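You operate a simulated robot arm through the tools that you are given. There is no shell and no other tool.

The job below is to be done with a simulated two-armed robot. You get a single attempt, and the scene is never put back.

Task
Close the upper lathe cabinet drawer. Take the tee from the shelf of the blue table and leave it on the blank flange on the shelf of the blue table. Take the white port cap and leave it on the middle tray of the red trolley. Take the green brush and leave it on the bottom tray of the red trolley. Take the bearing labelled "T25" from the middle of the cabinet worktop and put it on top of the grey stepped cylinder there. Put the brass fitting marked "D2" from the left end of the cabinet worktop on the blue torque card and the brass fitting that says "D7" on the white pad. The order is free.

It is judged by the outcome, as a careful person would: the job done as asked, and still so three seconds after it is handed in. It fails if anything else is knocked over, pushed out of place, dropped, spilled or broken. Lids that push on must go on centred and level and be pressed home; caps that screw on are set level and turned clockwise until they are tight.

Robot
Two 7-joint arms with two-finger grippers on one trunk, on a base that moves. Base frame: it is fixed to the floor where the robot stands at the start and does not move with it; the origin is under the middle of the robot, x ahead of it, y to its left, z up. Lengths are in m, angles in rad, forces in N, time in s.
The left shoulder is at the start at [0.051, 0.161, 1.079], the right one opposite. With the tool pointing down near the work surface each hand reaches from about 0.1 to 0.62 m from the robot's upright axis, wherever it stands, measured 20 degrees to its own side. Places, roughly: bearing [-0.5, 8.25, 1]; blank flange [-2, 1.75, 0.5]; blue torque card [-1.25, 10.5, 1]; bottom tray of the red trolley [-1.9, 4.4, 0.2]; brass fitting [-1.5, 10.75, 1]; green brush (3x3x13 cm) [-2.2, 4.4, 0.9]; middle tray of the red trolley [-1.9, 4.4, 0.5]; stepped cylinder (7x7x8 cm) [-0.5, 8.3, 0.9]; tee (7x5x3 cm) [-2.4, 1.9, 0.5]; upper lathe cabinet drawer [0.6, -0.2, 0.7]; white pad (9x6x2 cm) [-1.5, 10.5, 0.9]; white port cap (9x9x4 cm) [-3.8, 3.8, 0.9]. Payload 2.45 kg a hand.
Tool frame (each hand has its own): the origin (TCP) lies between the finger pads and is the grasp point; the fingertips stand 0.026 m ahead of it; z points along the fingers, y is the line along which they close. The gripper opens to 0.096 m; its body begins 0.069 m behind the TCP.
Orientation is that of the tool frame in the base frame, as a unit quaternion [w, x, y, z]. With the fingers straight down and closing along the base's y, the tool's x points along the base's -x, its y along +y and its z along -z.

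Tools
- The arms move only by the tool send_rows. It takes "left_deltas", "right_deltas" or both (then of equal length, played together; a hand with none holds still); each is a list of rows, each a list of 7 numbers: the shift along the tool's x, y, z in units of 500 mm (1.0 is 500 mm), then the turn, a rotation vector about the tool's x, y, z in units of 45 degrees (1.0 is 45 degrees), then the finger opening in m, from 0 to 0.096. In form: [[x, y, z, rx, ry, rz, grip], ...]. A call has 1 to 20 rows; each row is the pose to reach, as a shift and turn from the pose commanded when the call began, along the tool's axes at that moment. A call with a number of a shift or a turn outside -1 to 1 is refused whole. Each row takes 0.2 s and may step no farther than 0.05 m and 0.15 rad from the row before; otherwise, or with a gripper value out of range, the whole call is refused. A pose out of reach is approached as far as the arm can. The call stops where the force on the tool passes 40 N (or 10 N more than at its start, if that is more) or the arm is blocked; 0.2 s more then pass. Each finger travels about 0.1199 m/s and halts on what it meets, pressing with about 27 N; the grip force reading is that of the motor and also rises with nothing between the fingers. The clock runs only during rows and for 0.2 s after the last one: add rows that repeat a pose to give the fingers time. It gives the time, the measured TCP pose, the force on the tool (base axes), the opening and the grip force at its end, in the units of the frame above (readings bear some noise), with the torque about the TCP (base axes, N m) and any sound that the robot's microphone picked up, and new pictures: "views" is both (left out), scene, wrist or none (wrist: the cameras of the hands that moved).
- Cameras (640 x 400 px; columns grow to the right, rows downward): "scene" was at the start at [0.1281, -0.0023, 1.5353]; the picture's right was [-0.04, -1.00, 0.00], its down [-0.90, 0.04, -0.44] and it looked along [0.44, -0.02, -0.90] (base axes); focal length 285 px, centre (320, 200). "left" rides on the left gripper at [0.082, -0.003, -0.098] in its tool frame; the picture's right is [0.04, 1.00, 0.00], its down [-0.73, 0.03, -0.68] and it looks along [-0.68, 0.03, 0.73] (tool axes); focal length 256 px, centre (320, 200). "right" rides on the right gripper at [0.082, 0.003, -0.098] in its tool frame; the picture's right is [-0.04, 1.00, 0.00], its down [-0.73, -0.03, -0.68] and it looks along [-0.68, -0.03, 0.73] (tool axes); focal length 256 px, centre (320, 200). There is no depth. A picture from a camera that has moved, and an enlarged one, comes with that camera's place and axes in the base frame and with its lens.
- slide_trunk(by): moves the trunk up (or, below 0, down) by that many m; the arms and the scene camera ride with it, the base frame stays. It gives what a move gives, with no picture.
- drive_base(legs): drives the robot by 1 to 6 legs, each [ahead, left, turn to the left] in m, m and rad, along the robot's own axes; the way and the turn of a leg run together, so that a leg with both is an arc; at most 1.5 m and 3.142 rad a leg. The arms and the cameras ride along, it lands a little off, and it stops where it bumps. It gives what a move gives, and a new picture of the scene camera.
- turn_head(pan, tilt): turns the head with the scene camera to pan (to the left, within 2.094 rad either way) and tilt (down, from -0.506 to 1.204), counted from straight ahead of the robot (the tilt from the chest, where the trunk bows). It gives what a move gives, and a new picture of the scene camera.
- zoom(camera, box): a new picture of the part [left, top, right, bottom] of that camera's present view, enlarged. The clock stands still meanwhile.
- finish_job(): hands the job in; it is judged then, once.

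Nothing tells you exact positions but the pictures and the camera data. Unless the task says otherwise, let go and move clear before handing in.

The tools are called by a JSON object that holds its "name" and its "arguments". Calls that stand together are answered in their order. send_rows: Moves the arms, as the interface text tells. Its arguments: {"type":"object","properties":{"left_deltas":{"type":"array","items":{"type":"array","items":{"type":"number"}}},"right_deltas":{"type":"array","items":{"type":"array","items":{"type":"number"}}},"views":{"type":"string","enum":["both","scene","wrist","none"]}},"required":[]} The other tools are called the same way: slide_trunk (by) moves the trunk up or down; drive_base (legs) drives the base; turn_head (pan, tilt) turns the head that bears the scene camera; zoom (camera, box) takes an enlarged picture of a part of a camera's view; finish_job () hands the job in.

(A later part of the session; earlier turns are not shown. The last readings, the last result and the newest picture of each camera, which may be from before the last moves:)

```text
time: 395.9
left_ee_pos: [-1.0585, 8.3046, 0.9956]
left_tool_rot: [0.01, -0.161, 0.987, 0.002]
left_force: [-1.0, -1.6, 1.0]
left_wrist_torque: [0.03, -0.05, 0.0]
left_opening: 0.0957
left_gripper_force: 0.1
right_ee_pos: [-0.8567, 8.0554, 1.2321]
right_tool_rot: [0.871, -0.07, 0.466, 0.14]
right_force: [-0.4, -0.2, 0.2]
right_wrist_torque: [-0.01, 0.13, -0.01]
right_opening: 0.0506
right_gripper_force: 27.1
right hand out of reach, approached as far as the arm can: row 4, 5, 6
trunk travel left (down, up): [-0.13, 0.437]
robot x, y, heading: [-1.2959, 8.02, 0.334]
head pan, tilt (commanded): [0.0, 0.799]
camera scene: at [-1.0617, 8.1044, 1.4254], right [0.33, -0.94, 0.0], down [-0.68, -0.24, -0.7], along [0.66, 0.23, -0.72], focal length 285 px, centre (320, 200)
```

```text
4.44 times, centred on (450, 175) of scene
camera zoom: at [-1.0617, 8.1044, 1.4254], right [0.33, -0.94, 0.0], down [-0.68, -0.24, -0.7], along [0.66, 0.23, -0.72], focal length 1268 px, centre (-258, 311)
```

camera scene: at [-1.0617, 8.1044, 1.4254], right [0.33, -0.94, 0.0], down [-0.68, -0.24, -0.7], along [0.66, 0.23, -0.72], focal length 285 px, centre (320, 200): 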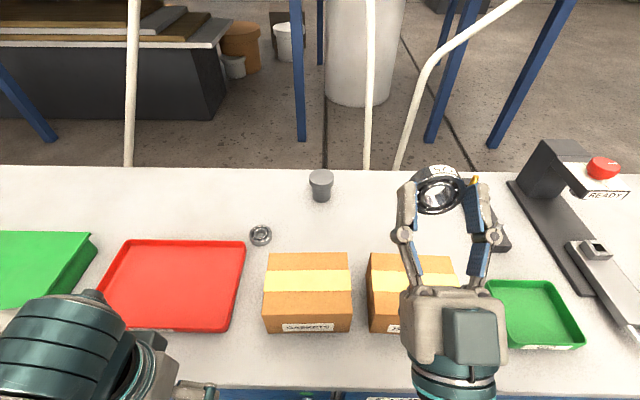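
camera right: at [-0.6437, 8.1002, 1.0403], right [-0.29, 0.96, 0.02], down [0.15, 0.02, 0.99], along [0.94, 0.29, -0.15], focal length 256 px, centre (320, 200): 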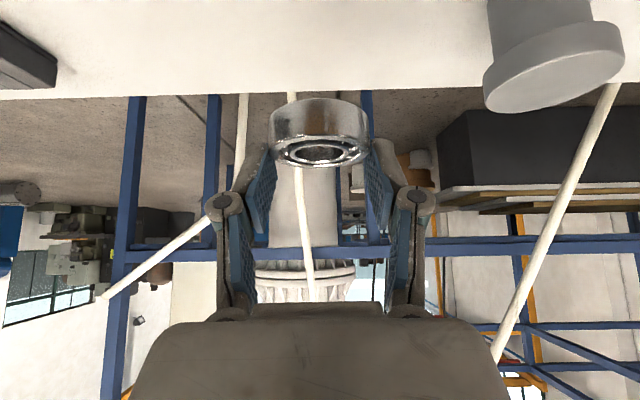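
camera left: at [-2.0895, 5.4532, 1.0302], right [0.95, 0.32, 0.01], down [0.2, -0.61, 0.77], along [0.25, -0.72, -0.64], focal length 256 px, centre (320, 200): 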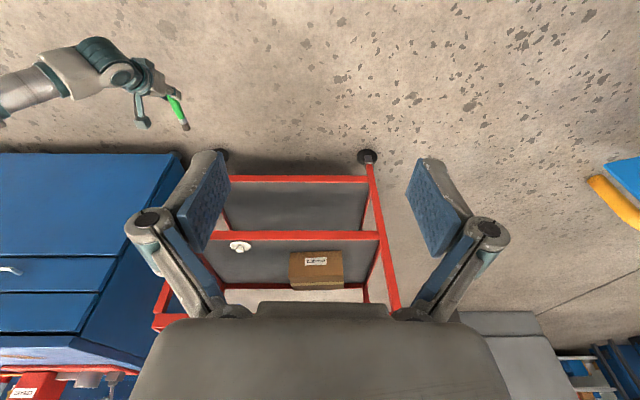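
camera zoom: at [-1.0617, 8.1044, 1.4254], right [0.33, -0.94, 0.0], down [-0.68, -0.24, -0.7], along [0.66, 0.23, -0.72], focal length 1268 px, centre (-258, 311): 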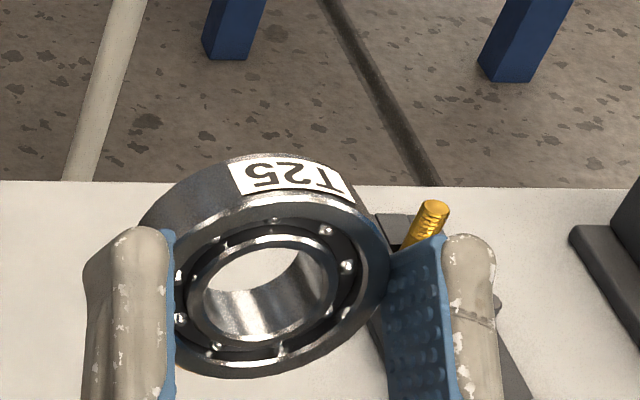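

The label reads "T25", so this is the right bearing. I'll pitch the hand back to its grasp attitude.

{"name": "send_rows", "arguments": {"right_deltas": [[0, 0, 0, 0, 0.16, 0, 0.03], [0, 0, 0, 0, 0.32, 0, 0.03], [0, 0, 0, 0, 0.48, 0, 0.03], [0, 0, 0, 0, 0.64, 0, 0.03], [0, 0, 0, 0, 0.8, 0, 0.03], [0, 0, 0, 0, 0.95, 0, 0.03]], "views": "none"}}

{"name": "send_rows", "arguments": {"right_deltas": [[0, 0, 0, 0, 0.16, 0, 0.03], [0, 0, 0, 0, 0.32, 0, 0.03], [0, 0, 0, 0, 0.48, 0, 0.03], [0, 0, 0, 0, 0.64, 0, 0.03], [0, 0, 0, 0, 0.8, 0, 0.03], [0, 0, 0, 0, 0.94, 0, 0.03], [0, 0, 0, 0, 0.94, 0, 0.03]], "views": "both"}}

```text
time: 397.3
left_ee_pos: [-1.0541, 8.3042, 0.9933]
left_tool_rot: [0.007, -0.161, 0.987, 0.003]
left_force: [-0.6, 0.0, 0.1]
left_wrist_torque: [-0.02, -0.05, -0.02]
left_opening: 0.0961
left_gripper_force: 0.0
right_ee_pos: [-0.8518, 8.0548, 1.2282]
right_tool_rot: [0.638, -0.116, 0.754, 0.105]
right_force: [0.3, 0.2, -0.8]
right_wrist_torque: [-0.01, 0.05, -0.01]
right_opening: 0.0508
right_gripper_force: 26.9
trunk travel left (down, up): [-0.13, 0.437]
robot x, y, heading: [-1.2991, 8.0194, 0.334]
head pan, tilt (commanded): [0.0, 0.799]
```

```text
time: 398.9
left_ee_pos: [-1.0538, 8.3053, 0.9946]
left_tool_rot: [0.007, -0.16, 0.987, 0.002]
left_force: [-0.4, 0.8, 0.5]
left_wrist_torque: [0.0, -0.01, 0.0]
left_opening: 0.0962
left_gripper_force: 0.0
right_ee_pos: [-0.8519, 8.0554, 1.229]
right_tool_rot: [0.322, -0.145, 0.934, 0.056]
right_force: [0.4, -0.4, -1.3]
right_wrist_torque: [-0.02, 0.0, 0.0]
right_opening: 0.0508
right_gripper_force: 27.4
trunk travel left (down, up): [-0.13, 0.437]
robot x, y, heading: [-1.302, 8.0171, 0.333]
head pan, tilt (commanded): [0.0, 0.799]
camera scene: at [-1.0559, 8.1048, 1.4238], right [0.33, -0.94, 0.0], down [-0.68, -0.24, -0.69], along [0.66, 0.23, -0.72], focal length 285 px, centre (320, 200)
camera right: at [-0.9723, 8.0208, 1.2562], right [-0.28, 0.96, 0.03], down [0.16, 0.01, 0.99], along [0.95, 0.28, -0.16], focal length 256 px, centre (320, 200)
```

scene: 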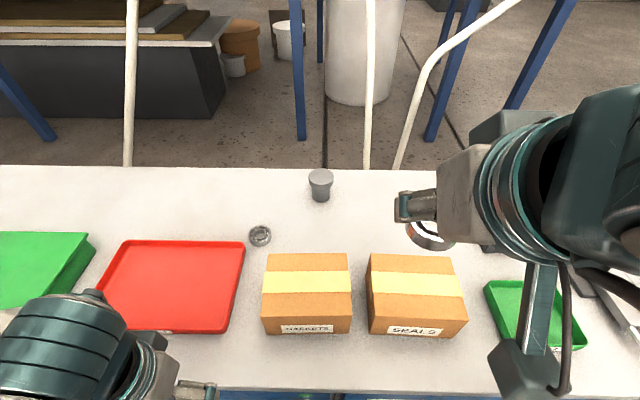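
right: 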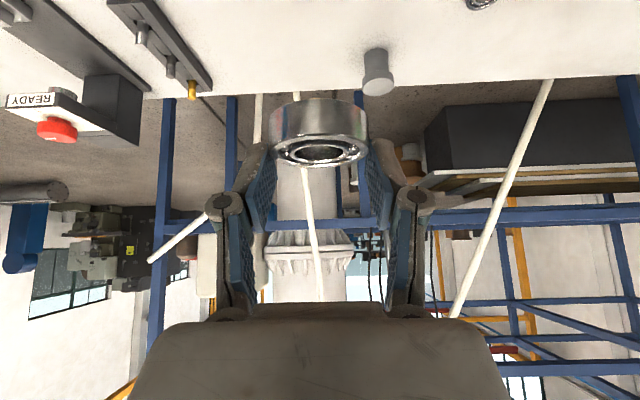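

{"name": "send_rows", "arguments": {"right_deltas": [[-0.0352, 0.0248, 0.0758, 0, 0, 0, 0.03], [-0.0704, 0.0497, 0.1516, 0, 0, 0, 0.03], [-0.1056, 0.0745, 0.2273, 0, 0, 0, 0.03], [-0.1408, 0.0994, 0.3031, 0, 0, 0, 0.03], [-0.176, 0.1242, 0.3789, 0, 0, 0, 0.03], [-0.2112, 0.149, 0.4547, 0, 0, 0, 0.03], [-0.2464, 0.1739, 0.5305, 0, 0, 0, 0.03], [-0.2816, 0.1987, 0.6062, 0, 0, 0, 0.03], [-0.3168, 0.2236, 0.682, 0, 0, 0, 0.03], [-0.3168, 0.2236, 0.682, 0, 0, 0, 0.03], [-0.3168, 0.2236, 0.682, 0, 0, 0, 0.03], [-0.3168, 0.2236, 0.682, 0, 0, 0, 0.03], [-0.3168, 0.2236, 0.682, 0, 0, 0, 0.03], [-0.3168, 0.2236, 0.682, 0, 0, 0, 0.03]], "views": "both"}}

```text
time: 401.9
left_ee_pos: [-1.0553, 8.3076, 0.9937]
left_tool_rot: [0.007, -0.16, 0.987, 0.001]
left_force: [0.2, 0.2, -0.7]
left_wrist_torque: [-0.02, -0.01, 0.01]
left_opening: 0.0959
left_gripper_force: 0.1
right_ee_pos: [-0.5657, 8.2723, 1.0622]
right_tool_rot: [0.324, -0.146, 0.933, 0.055]
right_force: [0.2, -0.3, -0.9]
right_wrist_torque: [0.0, 0.04, 0.0]
right_opening: 0.0509
right_gripper_force: 26.9
trunk travel left (down, up): [-0.13, 0.437]
robot x, y, heading: [-1.3, 8.0183, 0.334]
head pan, tilt (commanded): [0.0, 0.799]
camera scene: at [-1.0562, 8.1105, 1.4235], right [0.33, -0.94, 0.0], down [-0.68, -0.24, -0.69], along [0.66, 0.22, -0.72], focal length 285 px, centre (320, 200)
camera right: at [-0.686, 8.2369, 1.0893], right [-0.28, 0.96, 0.03], down [0.16, 0.01, 0.99], along [0.95, 0.28, -0.16], focal length 256 px, centre (320, 200)
```

scene: 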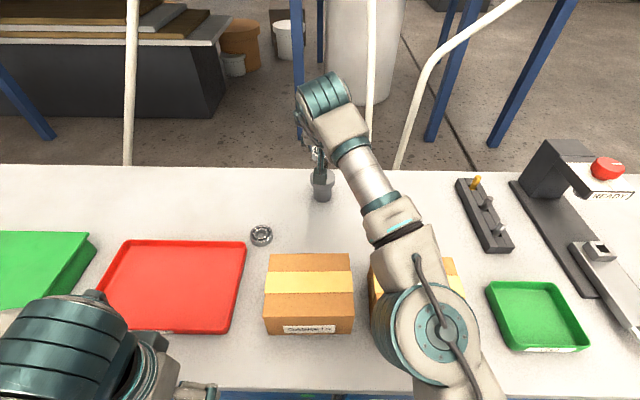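
right: 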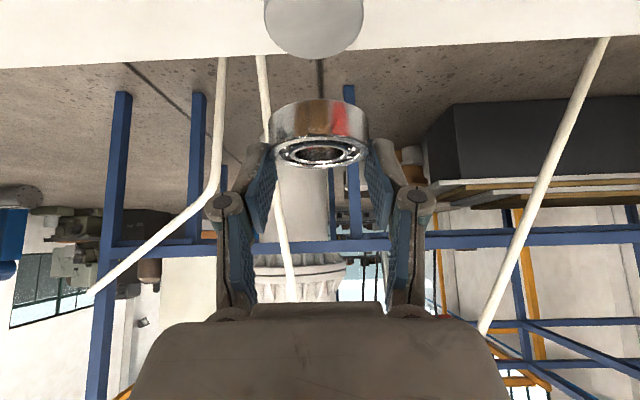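

{"name": "send_rows", "arguments": {"right_deltas": [[0.0206, -0.003, 0.0262, 0, 0, 0, 0.03], [0.0412, -0.006, 0.0525, 0, 0, 0, 0.03], [0.0618, -0.006, 0.0787, 0, 0, 0, 0.03], [0.0618, -0.006, 0.0787, 0, 0, 0, 0.03], [0.0618, -0.006, 0.0787, 0, 0, 0, 0.03], [0.0618, -0.006, 0.0787, 0, 0, 0, 0.03], [0.0618, -0.006, 0.0787, 0, 0, 0, 0.03], [0.0618, -0.006, 0.0787, 0, 0, 0, 0.03]], "views": "both"}}

{"name": "zoom", "arguments": {"camera": "scene", "box": [280, 130, 370, 210]}}

```text
time: 403.7
left_ee_pos: [-1.0546, 8.304, 0.9942]
left_tool_rot: [0.008, -0.161, 0.987, 0.003]
left_force: [-0.1, -0.4, 0.1]
left_wrist_torque: [0.0, -0.01, -0.02]
left_opening: 0.0963
left_gripper_force: 0.0
right_ee_pos: [-0.5646, 8.264, 1.0126]
right_tool_rot: [0.323, -0.145, 0.934, 0.055]
right_force: [0.5, 0.0, -1.9]
right_wrist_torque: [-0.02, 0.03, 0.0]
right_opening: 0.0509
right_gripper_force: 27.4
right hand out of reach, approached as far as the arm can: row 1, 2
trunk travel left (down, up): [-0.13, 0.437]
robot x, y, heading: [-1.3016, 8.0174, 0.329]
head pan, tilt (commanded): [0.0, 0.799]
camera scene: at [-1.0542, 8.1049, 1.4236], right [0.33, -0.94, 0.0], down [-0.68, -0.24, -0.69], along [0.65, 0.23, -0.72], focal length 285 px, centre (320, 200)
camera right: at [-0.6861, 8.2298, 1.0388], right [-0.28, 0.96, 0.04], down [0.16, 0.01, 0.99], along [0.95, 0.28, -0.16], focal length 256 px, centre (320, 200)
```

scene: 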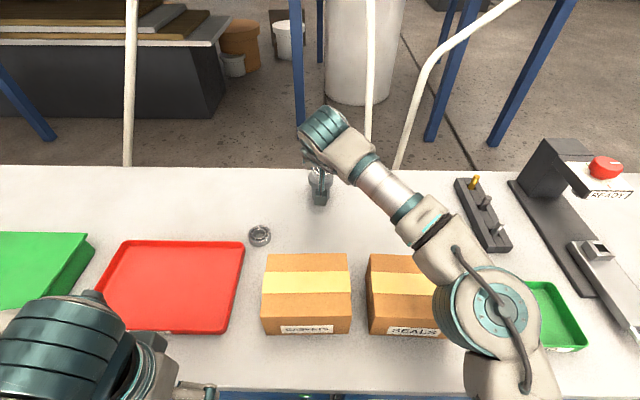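
right: 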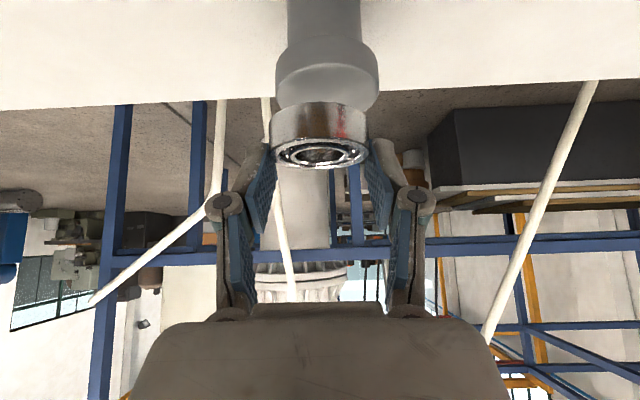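

```text
5.00 times, centred on (325, 170) of scene
camera zoom: at [-1.0542, 8.1049, 1.4236], right [0.33, -0.94, 0.0], down [-0.68, -0.24, -0.69], along [0.65, 0.23, -0.72], focal length 1426 px, centre (295, 350)
```

zoom: 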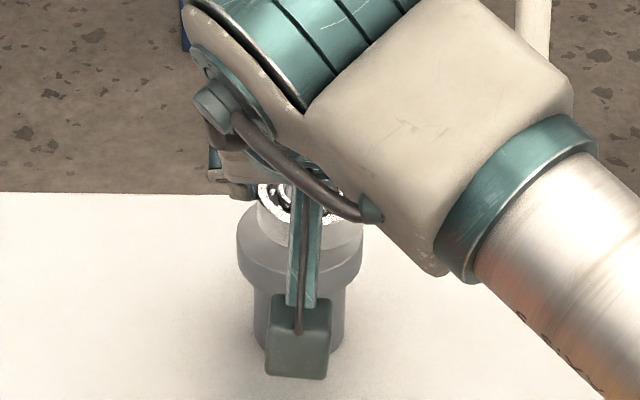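

{"name": "send_rows", "arguments": {"right_deltas": [[-0.0063, 0.01, 0.0049, 0, 0, 0, 0.03], [-0.0063, 0.01, 0.0049, 0, 0, 0, 0.03], [-0.0063, 0.01, 0.0049, 0, 0, 0, 0.03], [-0.0063, 0.01, 0.0049, 0, 0, 0, 0.03], [-0.0063, 0.01, 0.0049, 0, 0, 0, 0.03], [-0.0063, 0.01, 0.0049, 0, 0, 0, 0.03]], "views": "both"}}

{"name": "zoom", "arguments": {"camera": "scene", "box": [280, 130, 370, 210]}}

{"name": "zoom", "arguments": {"camera": "right", "box": [240, 20, 400, 180]}}

```text
time: 405.1
left_ee_pos: [-1.0546, 8.305, 0.9939]
left_tool_rot: [0.007, -0.161, 0.987, 0.002]
left_force: [-0.2, 1.3, -0.6]
left_wrist_torque: [0.02, -0.05, 0.03]
left_opening: 0.0959
left_gripper_force: 0.1
right_ee_pos: [-0.564, 8.2731, 1.0125]
right_tool_rot: [0.323, -0.145, 0.934, 0.056]
right_force: [-0.7, 0.6, -1.8]
right_wrist_torque: [0.0, -0.03, 0.02]
right_opening: 0.051
right_gripper_force: 27.1
trunk travel left (down, up): [-0.13, 0.437]
robot x, y, heading: [-1.2965, 8.0202, 0.331]
head pan, tilt (commanded): [0.0, 0.799]
camera scene: at [-1.0548, 8.1067, 1.4236], right [0.33, -0.94, 0.0], down [-0.68, -0.24, -0.69], along [0.65, 0.23, -0.72], focal length 285 px, centre (320, 200)
camera right: at [-0.6841, 8.2368, 1.0389], right [-0.28, 0.96, 0.03], down [0.16, 0.01, 0.99], along [0.95, 0.28, -0.16], focal length 256 px, centre (320, 200)
```

scene: 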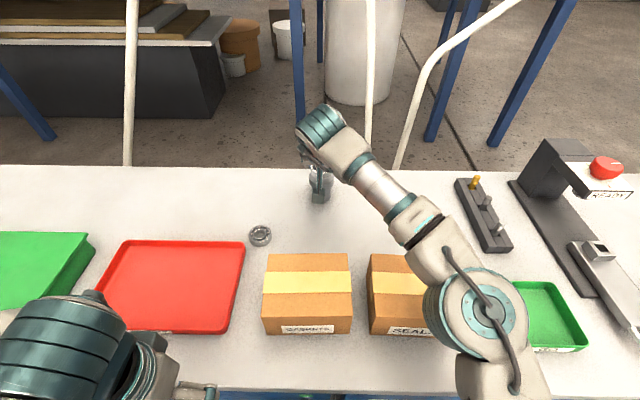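
right: 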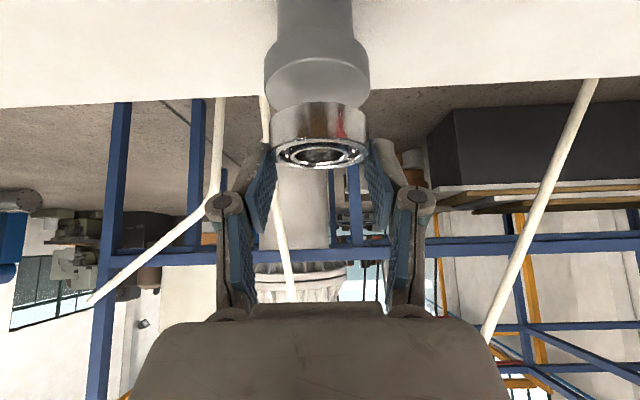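

```text
5.00 times, centred on (325, 170) of scene
camera zoom: at [-1.0548, 8.1067, 1.4236], right [0.33, -0.94, 0.0], down [-0.68, -0.24, -0.69], along [0.65, 0.23, -0.72], focal length 1426 px, centre (295, 350)
```

zoom: 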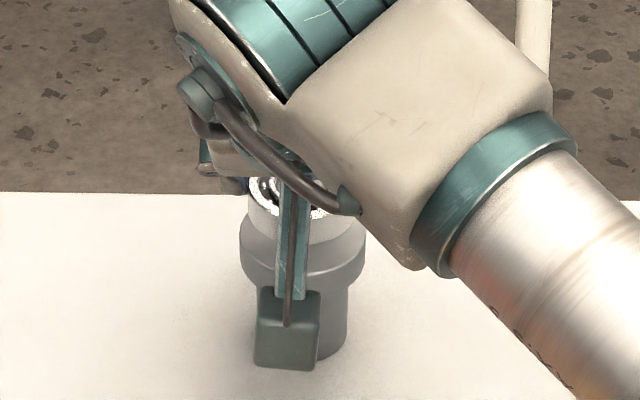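

```text
2.50 times, centred on (320, 100) of right
camera zoom: at [-0.6841, 8.2368, 1.0389], right [-0.28, 0.96, 0.03], down [0.16, 0.01, 0.99], along [0.95, 0.28, -0.16], focal length 640 px, centre (320, 450)
```

zoom: 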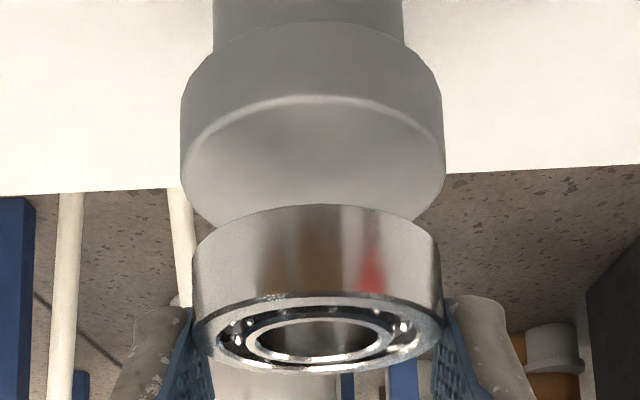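

{"name": "send_rows", "arguments": {"right_deltas": [[-0.0063, -0.002, 0.0049, 0, 0, 0, 0.03], [0.0011, -0.002, 0.0143, 0, 0, 0, 0.03], [0.0085, -0.002, 0.0238, 0, 0, 0, 0.03], [0.0085, -0.002, 0.0238, 0, 0, 0, 0.03], [0.0085, -0.002, 0.0238, 0, 0, 0, 0.03]], "views": "wrist"}}

{"name": "zoom", "arguments": {"camera": "right", "box": [240, 20, 400, 180]}}

```text
time: 406.3
left_ee_pos: [-1.0543, 8.3056, 0.9939]
left_tool_rot: [0.008, -0.16, 0.987, 0.001]
left_force: [0.1, -0.3, -0.2]
left_wrist_torque: [-0.01, 0.0, -0.02]
left_opening: 0.0959
left_gripper_force: 0.0
right_ee_pos: [-0.5583, 8.2704, 0.9998]
right_tool_rot: [0.323, -0.144, 0.934, 0.056]
right_force: [0.4, 0.4, -1.7]
right_wrist_torque: [-0.01, -0.01, 0.0]
right_opening: 0.0511
right_gripper_force: 26.4
trunk travel left (down, up): [-0.13, 0.437]
robot x, y, heading: [-1.2967, 8.0183, 0.335]
head pan, tilt (commanded): [0.0, 0.799]
camera right: at [-0.6798, 8.2369, 1.0265], right [-0.28, 0.96, 0.03], down [0.16, 0.01, 0.99], along [0.95, 0.28, -0.16], focal length 256 px, centre (320, 200)
```

right: 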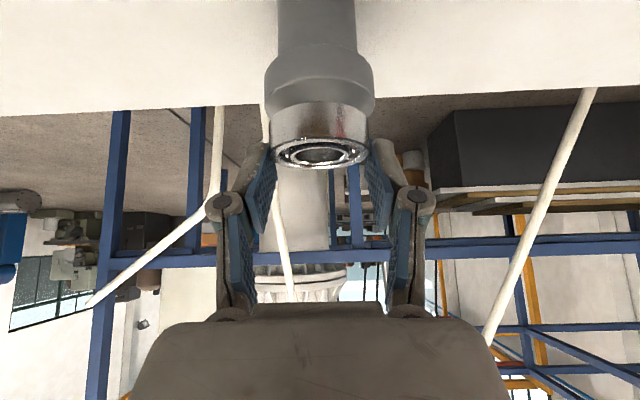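

```text
2.50 times, centred on (320, 100) of right
camera zoom: at [-0.6798, 8.2369, 1.0265], right [-0.28, 0.96, 0.03], down [0.16, 0.01, 0.99], along [0.95, 0.28, -0.16], focal length 640 px, centre (320, 450)
```

zoom: 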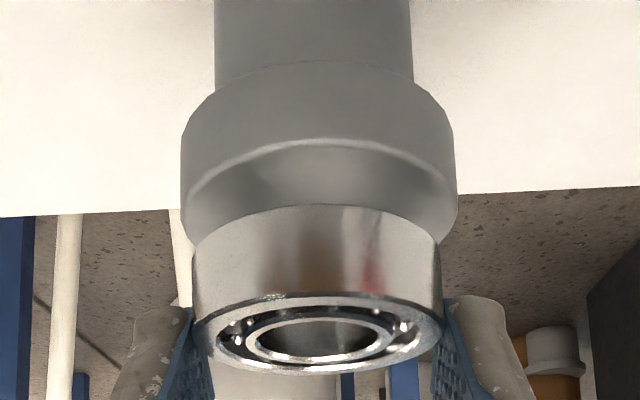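

{"name": "send_rows", "arguments": {"right_deltas": [[0.0037, 0, 0.0047, 0, 0, 0, 0.03], [0.0062, 0, 0.0079, 0, 0, 0, 0.03], [0.0062, 0, 0.0079, 0, 0, 0, 0.03], [0.0062, 0, 0.0079, 0, 0, 0, 0.03]], "views": "none"}}

```text
time: 407.3
left_ee_pos: [-1.0544, 8.3058, 0.993]
left_tool_rot: [0.008, -0.161, 0.987, 0.002]
left_force: [-0.3, -0.6, -0.2]
left_wrist_torque: [0.0, 0.03, -0.01]
left_opening: 0.0962
left_gripper_force: 0.0
right_ee_pos: [-0.5595, 8.2718, 0.9944]
right_tool_rot: [0.323, -0.145, 0.934, 0.055]
right_force: [0.1, -0.2, -2.0]
right_wrist_torque: [0.0, -0.02, -0.02]
right_opening: 0.0508
right_gripper_force: 26.7
trunk travel left (down, up): [-0.13, 0.437]
robot x, y, heading: [-1.2986, 8.0152, 0.335]
head pan, tilt (commanded): [0.0, 0.799]
```

{"name": "send_rows", "arguments": {"right_deltas": [[0.0037, 0, 0.0047, 0, 0, 0, 0.03], [0.0062, 0, 0.0079, 0, 0, 0, 0.03], [0.0062, 0, 0.0079, 0, 0, 0, 0.03], [0.0062, 0, 0.0079, 0, 0, 0, 0.03]], "views": "wrist"}}

{"name": "zoom", "arguments": {"camera": "right", "box": [240, 20, 400, 180]}}

```text
time: 408.3
left_ee_pos: [-1.0547, 8.306, 0.9942]
left_tool_rot: [0.008, -0.161, 0.987, 0.002]
left_force: [-0.3, -0.3, -0.1]
left_wrist_torque: [0.03, 0.01, 0.0]
left_opening: 0.0959
left_gripper_force: 0.0
right_ee_pos: [-0.5585, 8.2722, 0.9894]
right_tool_rot: [0.323, -0.144, 0.934, 0.055]
right_force: [-0.4, -0.4, -1.2]
right_wrist_torque: [0.02, 0.01, -0.03]
right_opening: 0.0508
right_gripper_force: 27.3
trunk travel left (down, up): [-0.13, 0.437]
robot x, y, heading: [-1.3017, 8.0163, 0.336]
head pan, tilt (commanded): [0.0, 0.799]
camera right: at [-0.6795, 8.2365, 1.016], right [-0.28, 0.96, 0.03], down [0.16, 0.01, 0.99], along [0.95, 0.28, -0.16], focal length 256 px, centre (320, 200)
```

right: 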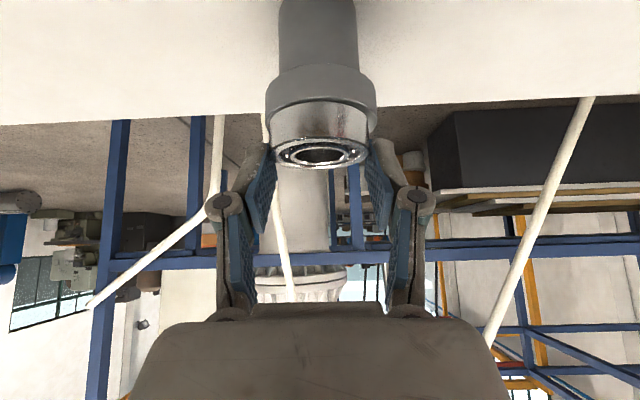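

```text
2.50 times, centred on (320, 100) of right
camera zoom: at [-0.6795, 8.2365, 1.016], right [-0.28, 0.96, 0.03], down [0.16, 0.01, 0.99], along [0.95, 0.28, -0.16], focal length 640 px, centre (320, 450)
```

zoom: 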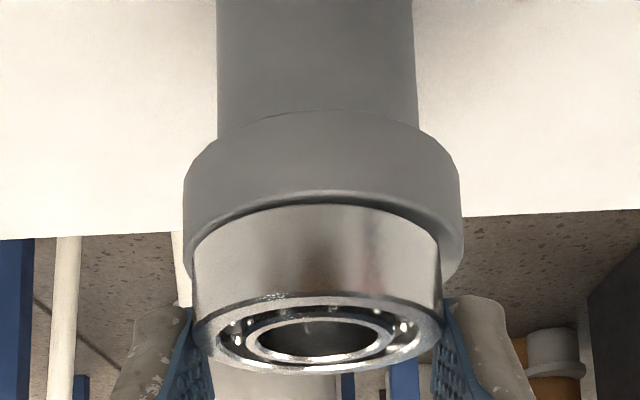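

{"name": "send_rows", "arguments": {"right_deltas": [[0.0025, 0, 0.0031, 0, 0, 0, 0.03], [0.0037, 0, 0.0047, 0, 0, 0, 0.03], [0.0037, 0, 0.0047, 0, 0, 0, 0.03]], "views": "none"}}

```text
time: 409.1
left_ee_pos: [-1.0546, 8.3058, 0.9927]
left_tool_rot: [0.008, -0.161, 0.987, 0.002]
left_force: [0.4, -0.5, 0.3]
left_wrist_torque: [0.01, 0.01, 0.03]
left_opening: 0.0962
left_gripper_force: 0.1
right_ee_pos: [-0.5586, 8.2713, 0.9861]
right_tool_rot: [0.323, -0.145, 0.933, 0.055]
right_force: [0.3, -0.2, -1.6]
right_wrist_torque: [-0.03, -0.04, -0.01]
right_opening: 0.0509
right_gripper_force: 26.6
trunk travel left (down, up): [-0.13, 0.437]
robot x, y, heading: [-1.2982, 8.0173, 0.335]
head pan, tilt (commanded): [0.0, 0.799]
```

{"name": "send_rows", "arguments": {"right_deltas": [[0.0025, 0, 0.0031, 0, 0, 0, 0.03], [0.005, 0, 0.0063, 0, 0, 0, 0.03], [0.005, 0, 0.0063, 0, 0, 0, 0.03]], "views": "wrist"}}

{"name": "zoom", "arguments": {"camera": "right", "box": [240, 20, 400, 180]}}

```text
time: 409.9
left_ee_pos: [-1.0562, 8.3058, 0.9938]
left_tool_rot: [0.008, -0.161, 0.987, 0.002]
left_force: [-0.7, -0.4, 0.1]
left_wrist_torque: [0.0, 0.02, -0.03]
left_opening: 0.0961
left_gripper_force: 0.0
right_ee_pos: [-0.5585, 8.2704, 0.985]
right_tool_rot: [0.325, -0.144, 0.933, 0.055]
right_force: [5.0, 2.4, 13.1]
right_wrist_torque: [0.03, -0.49, 0.08]
right_opening: 0.0508
right_gripper_force: 27.2
trunk travel left (down, up): [-0.13, 0.437]
robot x, y, heading: [-1.2989, 8.0161, 0.339]
head pan, tilt (commanded): [0.0, 0.799]
camera right: at [-0.6801, 8.2365, 1.0113], right [-0.28, 0.96, 0.04], down [0.15, 0.01, 0.99], along [0.95, 0.28, -0.15], focal length 256 px, centre (320, 200)
```

right: 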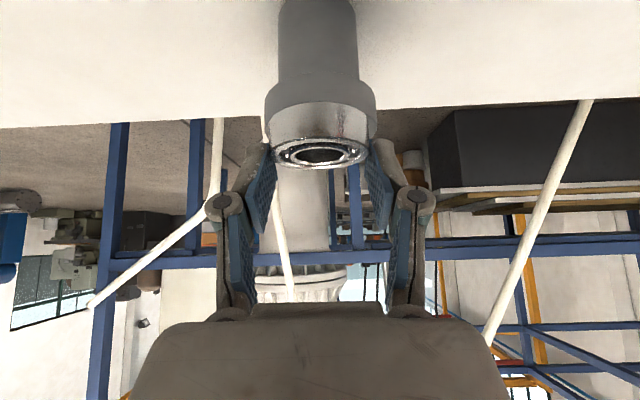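

```text
2.50 times, centred on (320, 100) of right
camera zoom: at [-0.6801, 8.2365, 1.0113], right [-0.28, 0.96, 0.04], down [0.15, 0.01, 0.99], along [0.95, 0.28, -0.15], focal length 640 px, centre (320, 450)
```

zoom: 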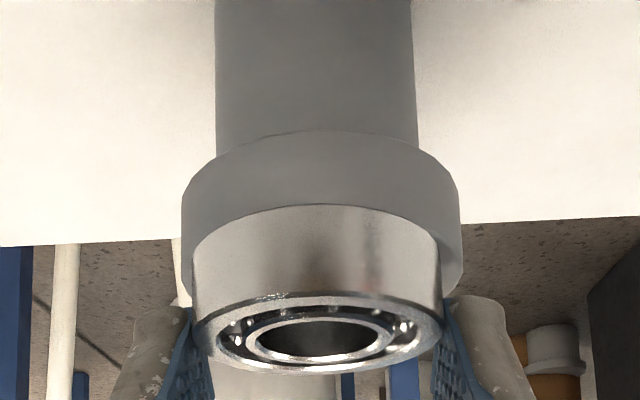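

The bearing touched down but sits toward the near edge of the cylinder's top. I'll lift a few millimetres, move 8 mm forward and set it down again.

{"name": "send_rows", "arguments": {"right_deltas": [[-0.0062, 0, -0.0079, 0, 0, 0, 0.03], [-0.0087, 0, -0.011, 0, 0, 0, 0.03], [-0.015, 0, -0.006, 0, 0, 0, 0.03], [-0.0213, 0, -0.0011, 0, 0, 0, 0.03], [-0.0213, 0, -0.0011, 0, 0, 0, 0.03], [-0.0213, 0, -0.0011, 0, 0, 0, 0.03]], "views": "wrist"}}

{"name": "zoom", "arguments": {"camera": "right", "box": [240, 20, 400, 180]}}

```text
time: 411.3
left_ee_pos: [-1.055, 8.3054, 0.9932]
left_tool_rot: [0.007, -0.161, 0.987, 0.002]
left_force: [1.0, -1.2, -0.7]
left_wrist_torque: [0.01, 0.0, 0.0]
left_opening: 0.096
left_gripper_force: 0.0
right_ee_pos: [-0.5504, 8.2747, 0.9901]
right_tool_rot: [0.324, -0.145, 0.933, 0.055]
right_force: [-0.5, 0.5, -2.0]
right_wrist_torque: [0.01, 0.01, 0.0]
right_opening: 0.0508
right_gripper_force: 27.0
trunk travel left (down, up): [-0.13, 0.437]
robot x, y, heading: [-1.2991, 8.0197, 0.332]
head pan, tilt (commanded): [0.0, 0.799]
camera right: at [-0.6716, 8.2397, 1.0166], right [-0.28, 0.96, 0.03], down [0.16, 0.01, 0.99], along [0.95, 0.28, -0.16], focal length 256 px, centre (320, 200)
```

right: 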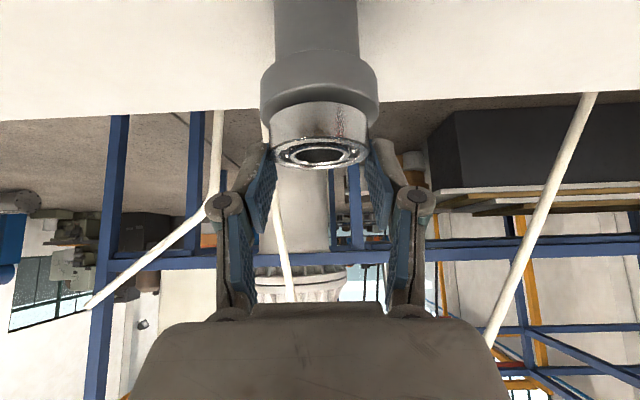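

```text
2.50 times, centred on (320, 100) of right
camera zoom: at [-0.6716, 8.2397, 1.0166], right [-0.28, 0.96, 0.03], down [0.16, 0.01, 0.99], along [0.95, 0.28, -0.16], focal length 640 px, centre (320, 450)
```

zoom: 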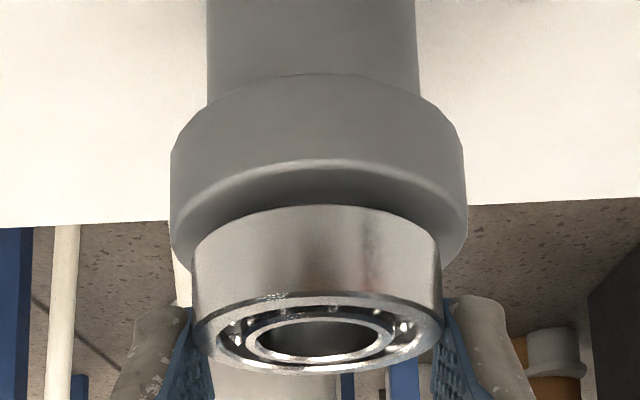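

{"name": "send_rows", "arguments": {"right_deltas": [[0.0037, 0, 0.0047, 0, 0, 0, 0.03], [0.0062, 0, 0.0079, 0, 0, 0, 0.03], [0.0081, 0, 0.0102, 0, 0, 0, 0.03], [0.0081, 0, 0.0102, 0, 0, 0, 0.03]], "views": "wrist"}}

{"name": "zoom", "arguments": {"camera": "right", "box": [240, 20, 400, 180]}}

```text
time: 412.3
left_ee_pos: [-1.056, 8.3061, 0.9938]
left_tool_rot: [0.008, -0.162, 0.987, 0.003]
left_force: [0.2, 0.1, 0.3]
left_wrist_torque: [0.0, -0.02, 0.0]
left_opening: 0.0959
left_gripper_force: 0.0
right_ee_pos: [-0.5514, 8.2745, 0.9856]
right_tool_rot: [0.325, -0.145, 0.933, 0.055]
right_force: [3.0, 0.9, 8.0]
right_wrist_torque: [0.05, -0.33, 0.03]
right_opening: 0.0507
right_gripper_force: 27.4
trunk travel left (down, up): [-0.13, 0.437]
robot x, y, heading: [-1.2996, 8.0154, 0.333]
head pan, tilt (commanded): [0.0, 0.799]
camera right: at [-0.6718, 8.2393, 1.0115], right [-0.28, 0.96, 0.03], down [0.16, 0.01, 0.99], along [0.95, 0.28, -0.15], focal length 256 px, centre (320, 200)
```

right: 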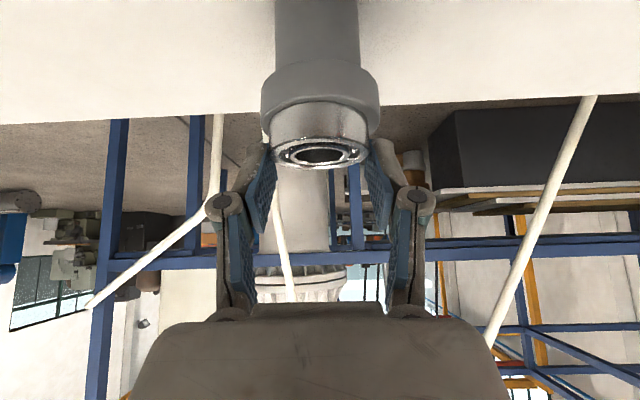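

```text
2.50 times, centred on (320, 100) of right
camera zoom: at [-0.6718, 8.2393, 1.0115], right [-0.28, 0.96, 0.03], down [0.16, 0.01, 0.99], along [0.95, 0.28, -0.15], focal length 640 px, centre (320, 450)
```

zoom: 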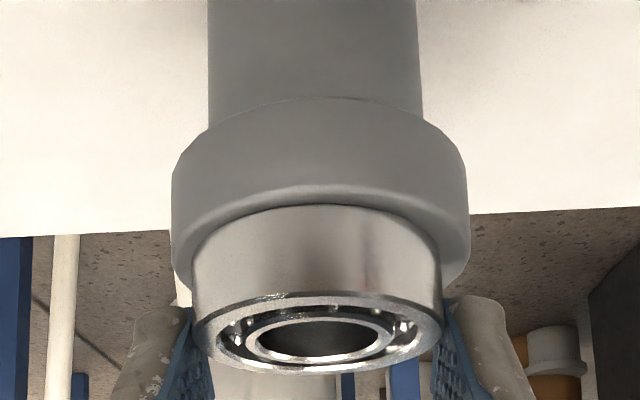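

The bearing now sits centred on the cylinder with 8 N contact. I'll release it and back away along the tool axis.

{"name": "send_rows", "arguments": {"right_deltas": [[0, 0, 0, 0, 0, 0, 0.052], [0, 0, 0, 0, 0, 0, 0.055], [0, 0, 0, 0, 0, 0, 0.06], [0, 0, 0, 0, 0, 0, 0.07], [0, 0, 0, 0, 0, 0, 0.075], [0, 0, 0, 0, 0, 0, 0.075]], "views": "wrist"}}

{"name": "zoom", "arguments": {"camera": "right", "box": [240, 20, 400, 180]}}

```text
time: 413.7
left_ee_pos: [-1.0547, 8.3065, 0.994]
left_tool_rot: [0.007, -0.16, 0.987, 0.002]
left_force: [-0.4, 0.1, 0.3]
left_wrist_torque: [0.02, 0.01, 0.01]
left_opening: 0.096
left_gripper_force: 0.0
right_ee_pos: [-0.5509, 8.2742, 0.9835]
right_tool_rot: [0.323, -0.145, 0.933, 0.055]
right_force: [-0.4, 0.5, 0.3]
right_wrist_torque: [0.0, 0.02, 0.0]
right_opening: 0.0751
right_gripper_force: 0.0
trunk travel left (down, up): [-0.13, 0.437]
robot x, y, heading: [-1.3033, 8.0184, 0.336]
head pan, tilt (commanded): [0.0, 0.799]
camera right: at [-0.6717, 8.2397, 1.0101], right [-0.28, 0.96, 0.03], down [0.16, 0.01, 0.99], along [0.95, 0.28, -0.16], focal length 256 px, centre (320, 200)
```

right: 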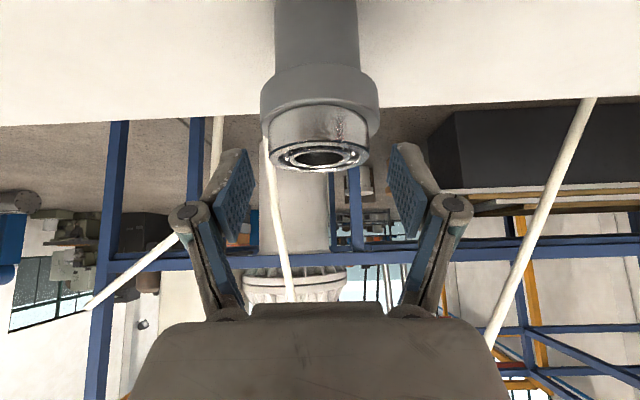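

```text
2.50 times, centred on (320, 100) of right
camera zoom: at [-0.6717, 8.2397, 1.0101], right [-0.28, 0.96, 0.03], down [0.16, 0.01, 0.99], along [0.95, 0.28, -0.16], focal length 640 px, centre (320, 450)
```

zoom: 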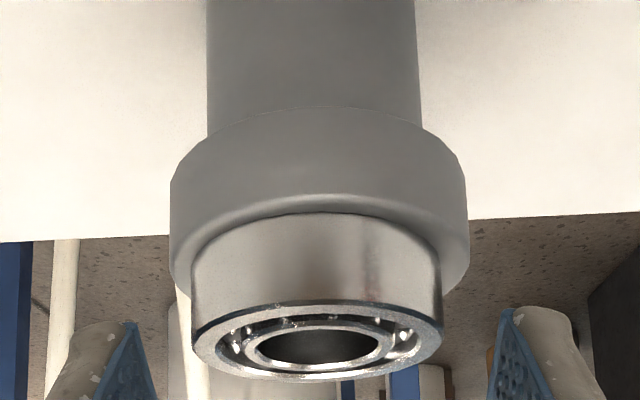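

{"name": "send_rows", "arguments": {"right_deltas": [[0, 0, -0.04, 0, 0, 0, 0.075], [0, 0, -0.09, 0, 0, 0, 0.075], [0, 0, -0.16, 0, 0, 0, 0.075], [0, 0, -0.24, 0, 0, 0, 0.075], [0, 0, -0.32, 0, 0, 0, 0.075], [0, 0, -0.4, 0, 0, 0, 0.075], [0, 0, -0.48, 0, 0, 0, 0.075], [0, 0, -0.56, 0, 0, 0, 0.075]], "views": "scene"}}

{"name": "zoom", "arguments": {"camera": "scene", "box": [280, 140, 370, 220]}}

```text
time: 415.5
left_ee_pos: [-1.056, 8.3054, 0.9959]
left_tool_rot: [0.008, -0.161, 0.987, 0.002]
left_force: [0.0, -0.4, 0.7]
left_wrist_torque: [0.0, -0.04, -0.02]
left_opening: 0.0958
left_gripper_force: 0.0
right_ee_pos: [-0.719, 8.2183, 1.2047]
right_tool_rot: [0.324, -0.145, 0.933, 0.056]
right_force: [0.5, -0.2, 0.4]
right_wrist_torque: [0.01, 0.0, 0.02]
right_opening: 0.075
right_gripper_force: 0.0
trunk travel left (down, up): [-0.13, 0.437]
robot x, y, heading: [-1.3013, 8.0171, 0.337]
head pan, tilt (commanded): [0.0, 0.799]
camera scene: at [-1.058, 8.1059, 1.4243], right [0.33, -0.94, 0.0], down [-0.68, -0.24, -0.69], along [0.66, 0.23, -0.72], focal length 285 px, centre (320, 200)
```

scene: 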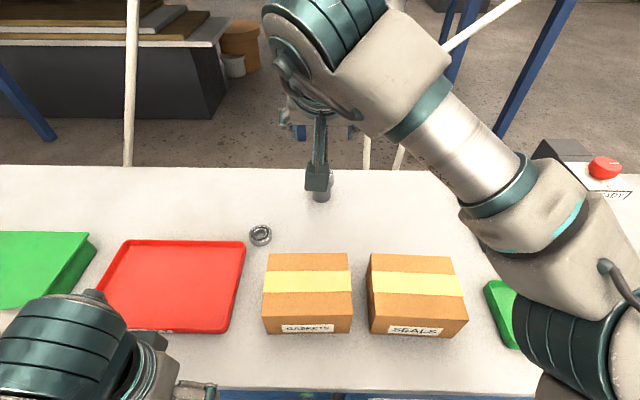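

```text
5.00 times, centred on (325, 180) of scene
camera zoom: at [-1.058, 8.1059, 1.4243], right [0.33, -0.94, 0.0], down [-0.68, -0.24, -0.69], along [0.66, 0.23, -0.72], focal length 1426 px, centre (295, 300)
```

zoom: 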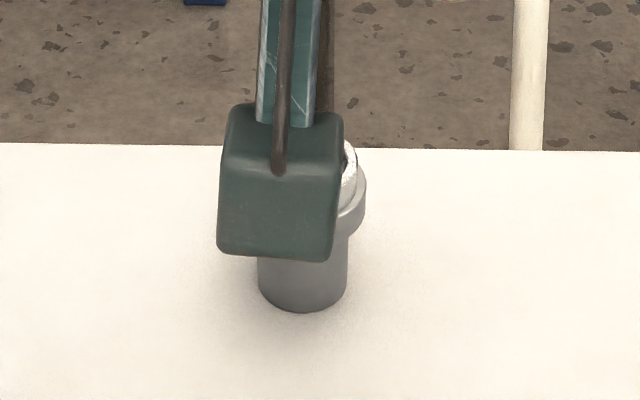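

{"name": "send_rows", "arguments": {"right_deltas": [[0.0692, -0.0407, -0.0116, 0, 0.095, 0, 0.09], [0.1384, -0.0813, -0.0231, 0, 0.19, 0, 0.096], [0.2077, -0.122, -0.0347, 0, 0.285, 0, 0.096], [0.2769, -0.1627, -0.0462, 0, 0.38, 0, 0.096], [0.3461, -0.2033, -0.0578, 0, 0.476, 0, 0.096], [0.4153, -0.244, -0.0693, 0, 0.571, 0, 0.096], [0.4846, -0.2847, -0.0809, 0, 0.666, 0, 0.096], [0.5538, -0.3253, -0.0924, 0, 0.761, 0, 0.096], [0.623, -0.366, -0.104, 0, 0.856, 0, 0.096]], "views": "scene"}}

{"name": "zoom", "arguments": {"camera": "scene", "box": [280, 140, 370, 220]}}

{"name": "slide_trunk", "arguments": {"by": 0.12}}

```text
time: 417.5
left_ee_pos: [-1.0546, 8.3033, 0.994]
left_tool_rot: [0.008, -0.161, 0.987, 0.003]
left_force: [0.1, 0.4, 0.0]
left_wrist_torque: [0.02, -0.04, 0.01]
left_opening: 0.0958
left_gripper_force: 0.1
right_ee_pos: [-0.9246, 7.9582, 1.0486]
right_tool_rot: [-0.003, -0.156, 0.988, 0.006]
right_force: [0.9, -0.5, -0.1]
right_wrist_torque: [-0.03, 0.02, -0.04]
right_opening: 0.0957
right_gripper_force: 0.1
trunk travel left (down, up): [-0.13, 0.437]
robot x, y, heading: [-1.3026, 8.0166, 0.337]
head pan, tilt (commanded): [0.0, 0.799]
camera scene: at [-1.0557, 8.1022, 1.424], right [0.33, -0.94, 0.0], down [-0.68, -0.24, -0.69], along [0.66, 0.23, -0.72], focal length 285 px, centre (320, 200)
```

scene: 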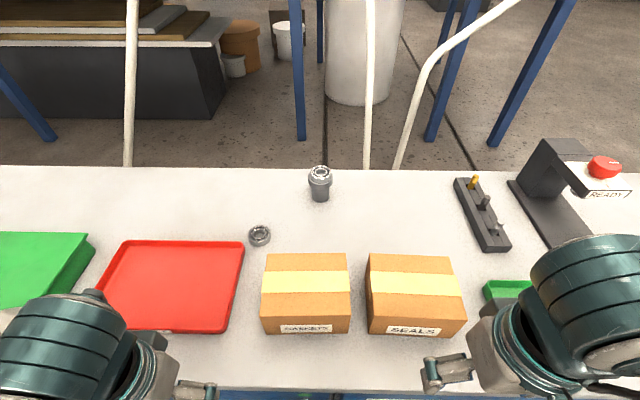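

```text
5.00 times, centred on (325, 180) of scene
camera zoom: at [-1.0557, 8.1022, 1.424], right [0.33, -0.94, 0.0], down [-0.68, -0.24, -0.69], along [0.66, 0.23, -0.72], focal length 1426 px, centre (295, 300)
```

zoom: 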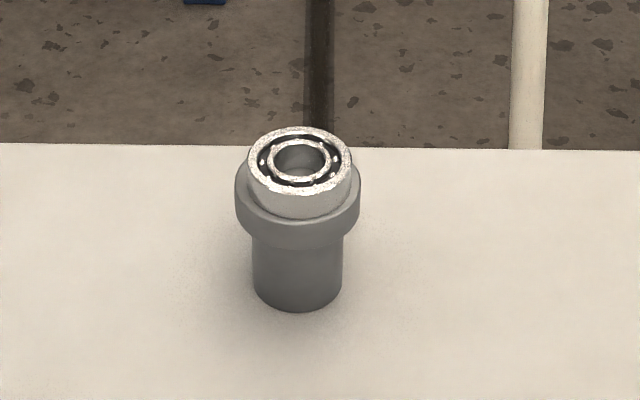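

```text
time: 419.0
left_ee_pos: [-1.053, 8.3047, 1.1128]
left_tool_rot: [0.006, -0.16, 0.987, 0.002]
left_force: [-0.8, 1.0, 0.7]
left_wrist_torque: [-0.01, 0.0, -0.03]
left_opening: 0.096
left_gripper_force: 0.0
right_ee_pos: [-0.9229, 7.9596, 1.1672]
right_tool_rot: [-0.004, -0.155, 0.988, 0.004]
right_force: [0.8, -0.3, 0.0]
right_wrist_torque: [0.01, 0.01, 0.0]
right_opening: 0.0959
right_gripper_force: 0.0
trunk travel left (down, up): [-0.25, 0.317]
robot x, y, heading: [-1.3012, 8.0135, 0.334]
head pan, tilt (commanded): [0.0, 0.799]
```

The T25 bearing sits squarely on the cylinder. Next I'll back off and move north to the left end of the worktop.

{"name": "drive_base", "arguments": {"legs": [[-0.25, 0, 0], [0, 1.4, 0], [0, 1.05, 0]]}}

{"name": "zoom", "arguments": {"camera": "scene", "box": [120, 60, 520, 300]}}

```text
time: 432.4
left_ee_pos: [-2.0799, 10.5254, 1.1146]
left_tool_rot: [0.008, -0.162, 0.987, 0.002]
left_force: [0.1, -0.5, -0.6]
left_wrist_torque: [0.01, 0.01, 0.0]
left_opening: 0.0962
left_gripper_force: 0.1
right_ee_pos: [-1.9484, 10.1803, 1.1682]
right_tool_rot: [-0.002, -0.157, 0.988, 0.006]
right_force: [-0.4, -0.3, 0.3]
right_wrist_torque: [0.03, 0.01, -0.01]
right_opening: 0.0959
right_gripper_force: 0.1
trunk travel left (down, up): [-0.25, 0.317]
robot x, y, heading: [-2.3239, 10.2373, 0.331]
head pan, tilt (commanded): [0.0, 0.799]
camera scene: at [-2.1891, 10.2877, 1.5575], right [0.33, -0.94, 0.0], down [-0.68, -0.24, -0.69], along [0.66, 0.23, -0.72], focal length 285 px, centre (320, 200)
```

scene: 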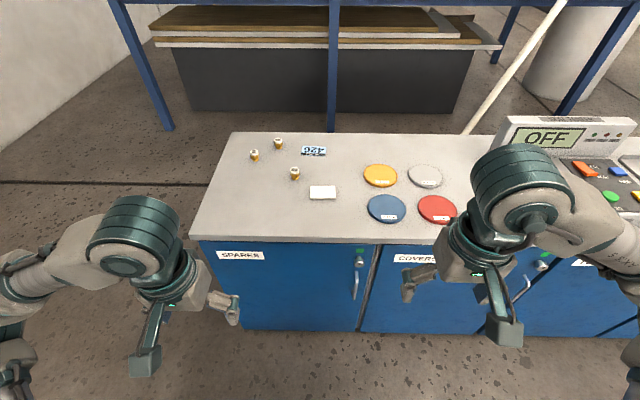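

```text
1.60 times, centred on (320, 180) of scene
camera zoom: at [-2.1891, 10.2877, 1.5575], right [0.33, -0.94, 0.0], down [-0.68, -0.24, -0.69], along [0.66, 0.23, -0.72], focal length 456 px, centre (320, 232)
```

zoom: 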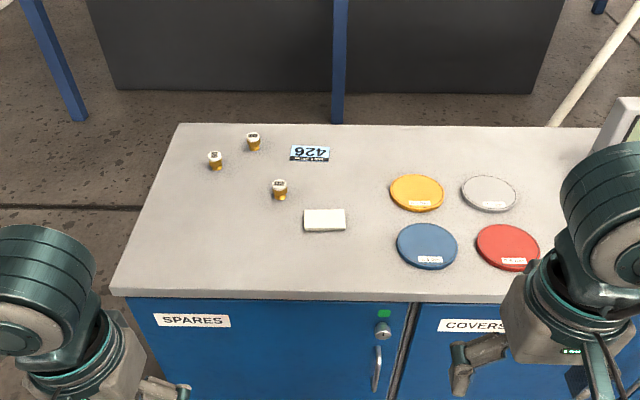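

{"name": "zoom", "arguments": {"camera": "scene", "box": [240, 130, 320, 190]}}

{"name": "zoom", "arguments": {"camera": "scene", "box": [245, 132, 290, 165]}}

{"name": "zoom", "arguments": {"camera": "scene", "box": [275, 155, 315, 185]}}

{"name": "zoom", "arguments": {"camera": "scene", "box": [290, 140, 345, 205]}}

```text
6.67 times, centred on (280, 160) of scene
camera zoom: at [-2.1891, 10.2877, 1.5575], right [0.33, -0.94, 0.0], down [-0.68, -0.24, -0.69], along [0.66, 0.23, -0.72], focal length 1902 px, centre (587, 467)
```

zoom: 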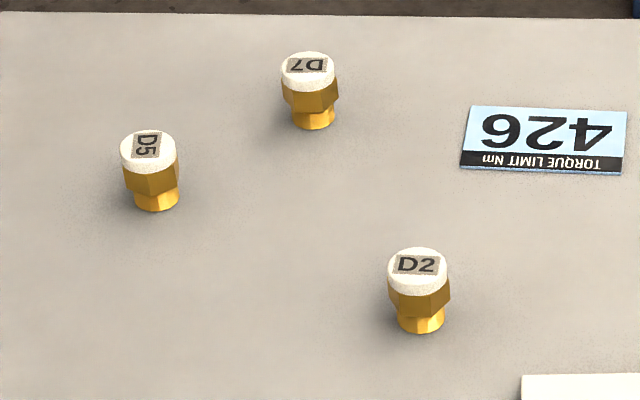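

```text
12.12 times, centred on (268, 148) of scene
camera zoom: at [-2.1891, 10.2877, 1.5575], right [0.33, -0.94, 0.0], down [-0.68, -0.24, -0.69], along [0.66, 0.23, -0.72], focal length 3458 px, centre (956, 824)
```

zoom: 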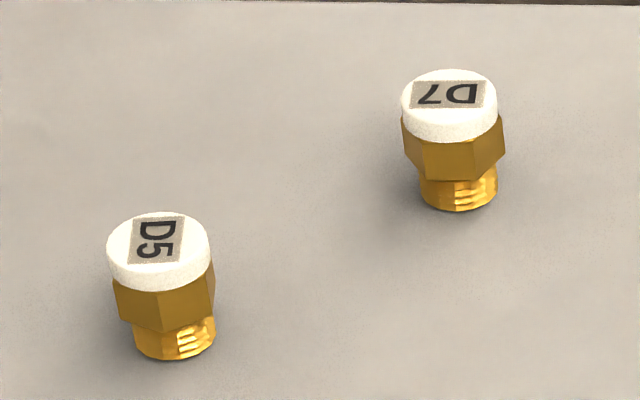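

```text
13.33 times, centred on (295, 170) of scene
camera zoom: at [-2.1891, 10.2877, 1.5575], right [0.33, -0.94, 0.0], down [-0.68, -0.24, -0.69], along [0.66, 0.23, -0.72], focal length 3803 px, centre (653, 600)
```

zoom: 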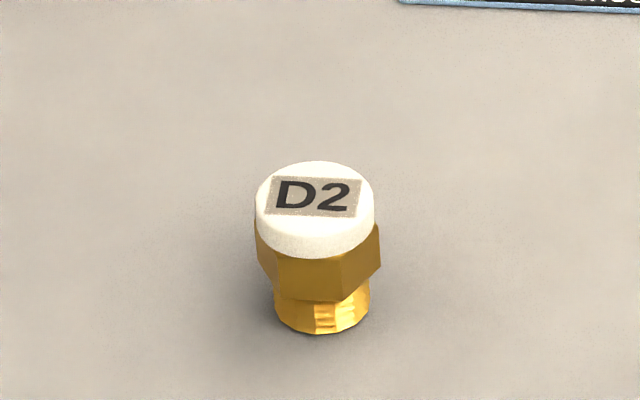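

```text
6.15 times, centred on (318, 172) of scene
camera zoom: at [-2.1891, 10.2877, 1.5575], right [0.33, -0.94, 0.0], down [-0.68, -0.24, -0.69], along [0.66, 0.23, -0.72], focal length 1755 px, centre (335, 369)
```

zoom: 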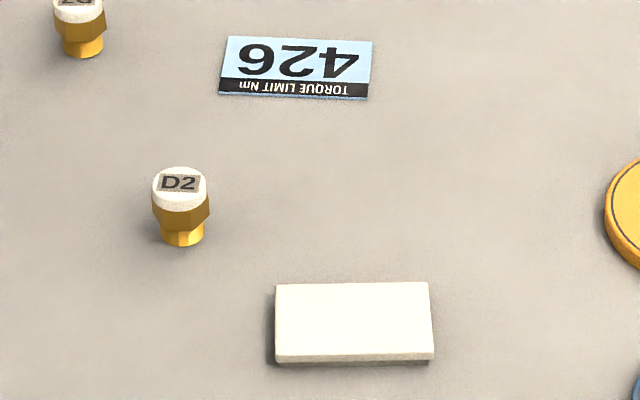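

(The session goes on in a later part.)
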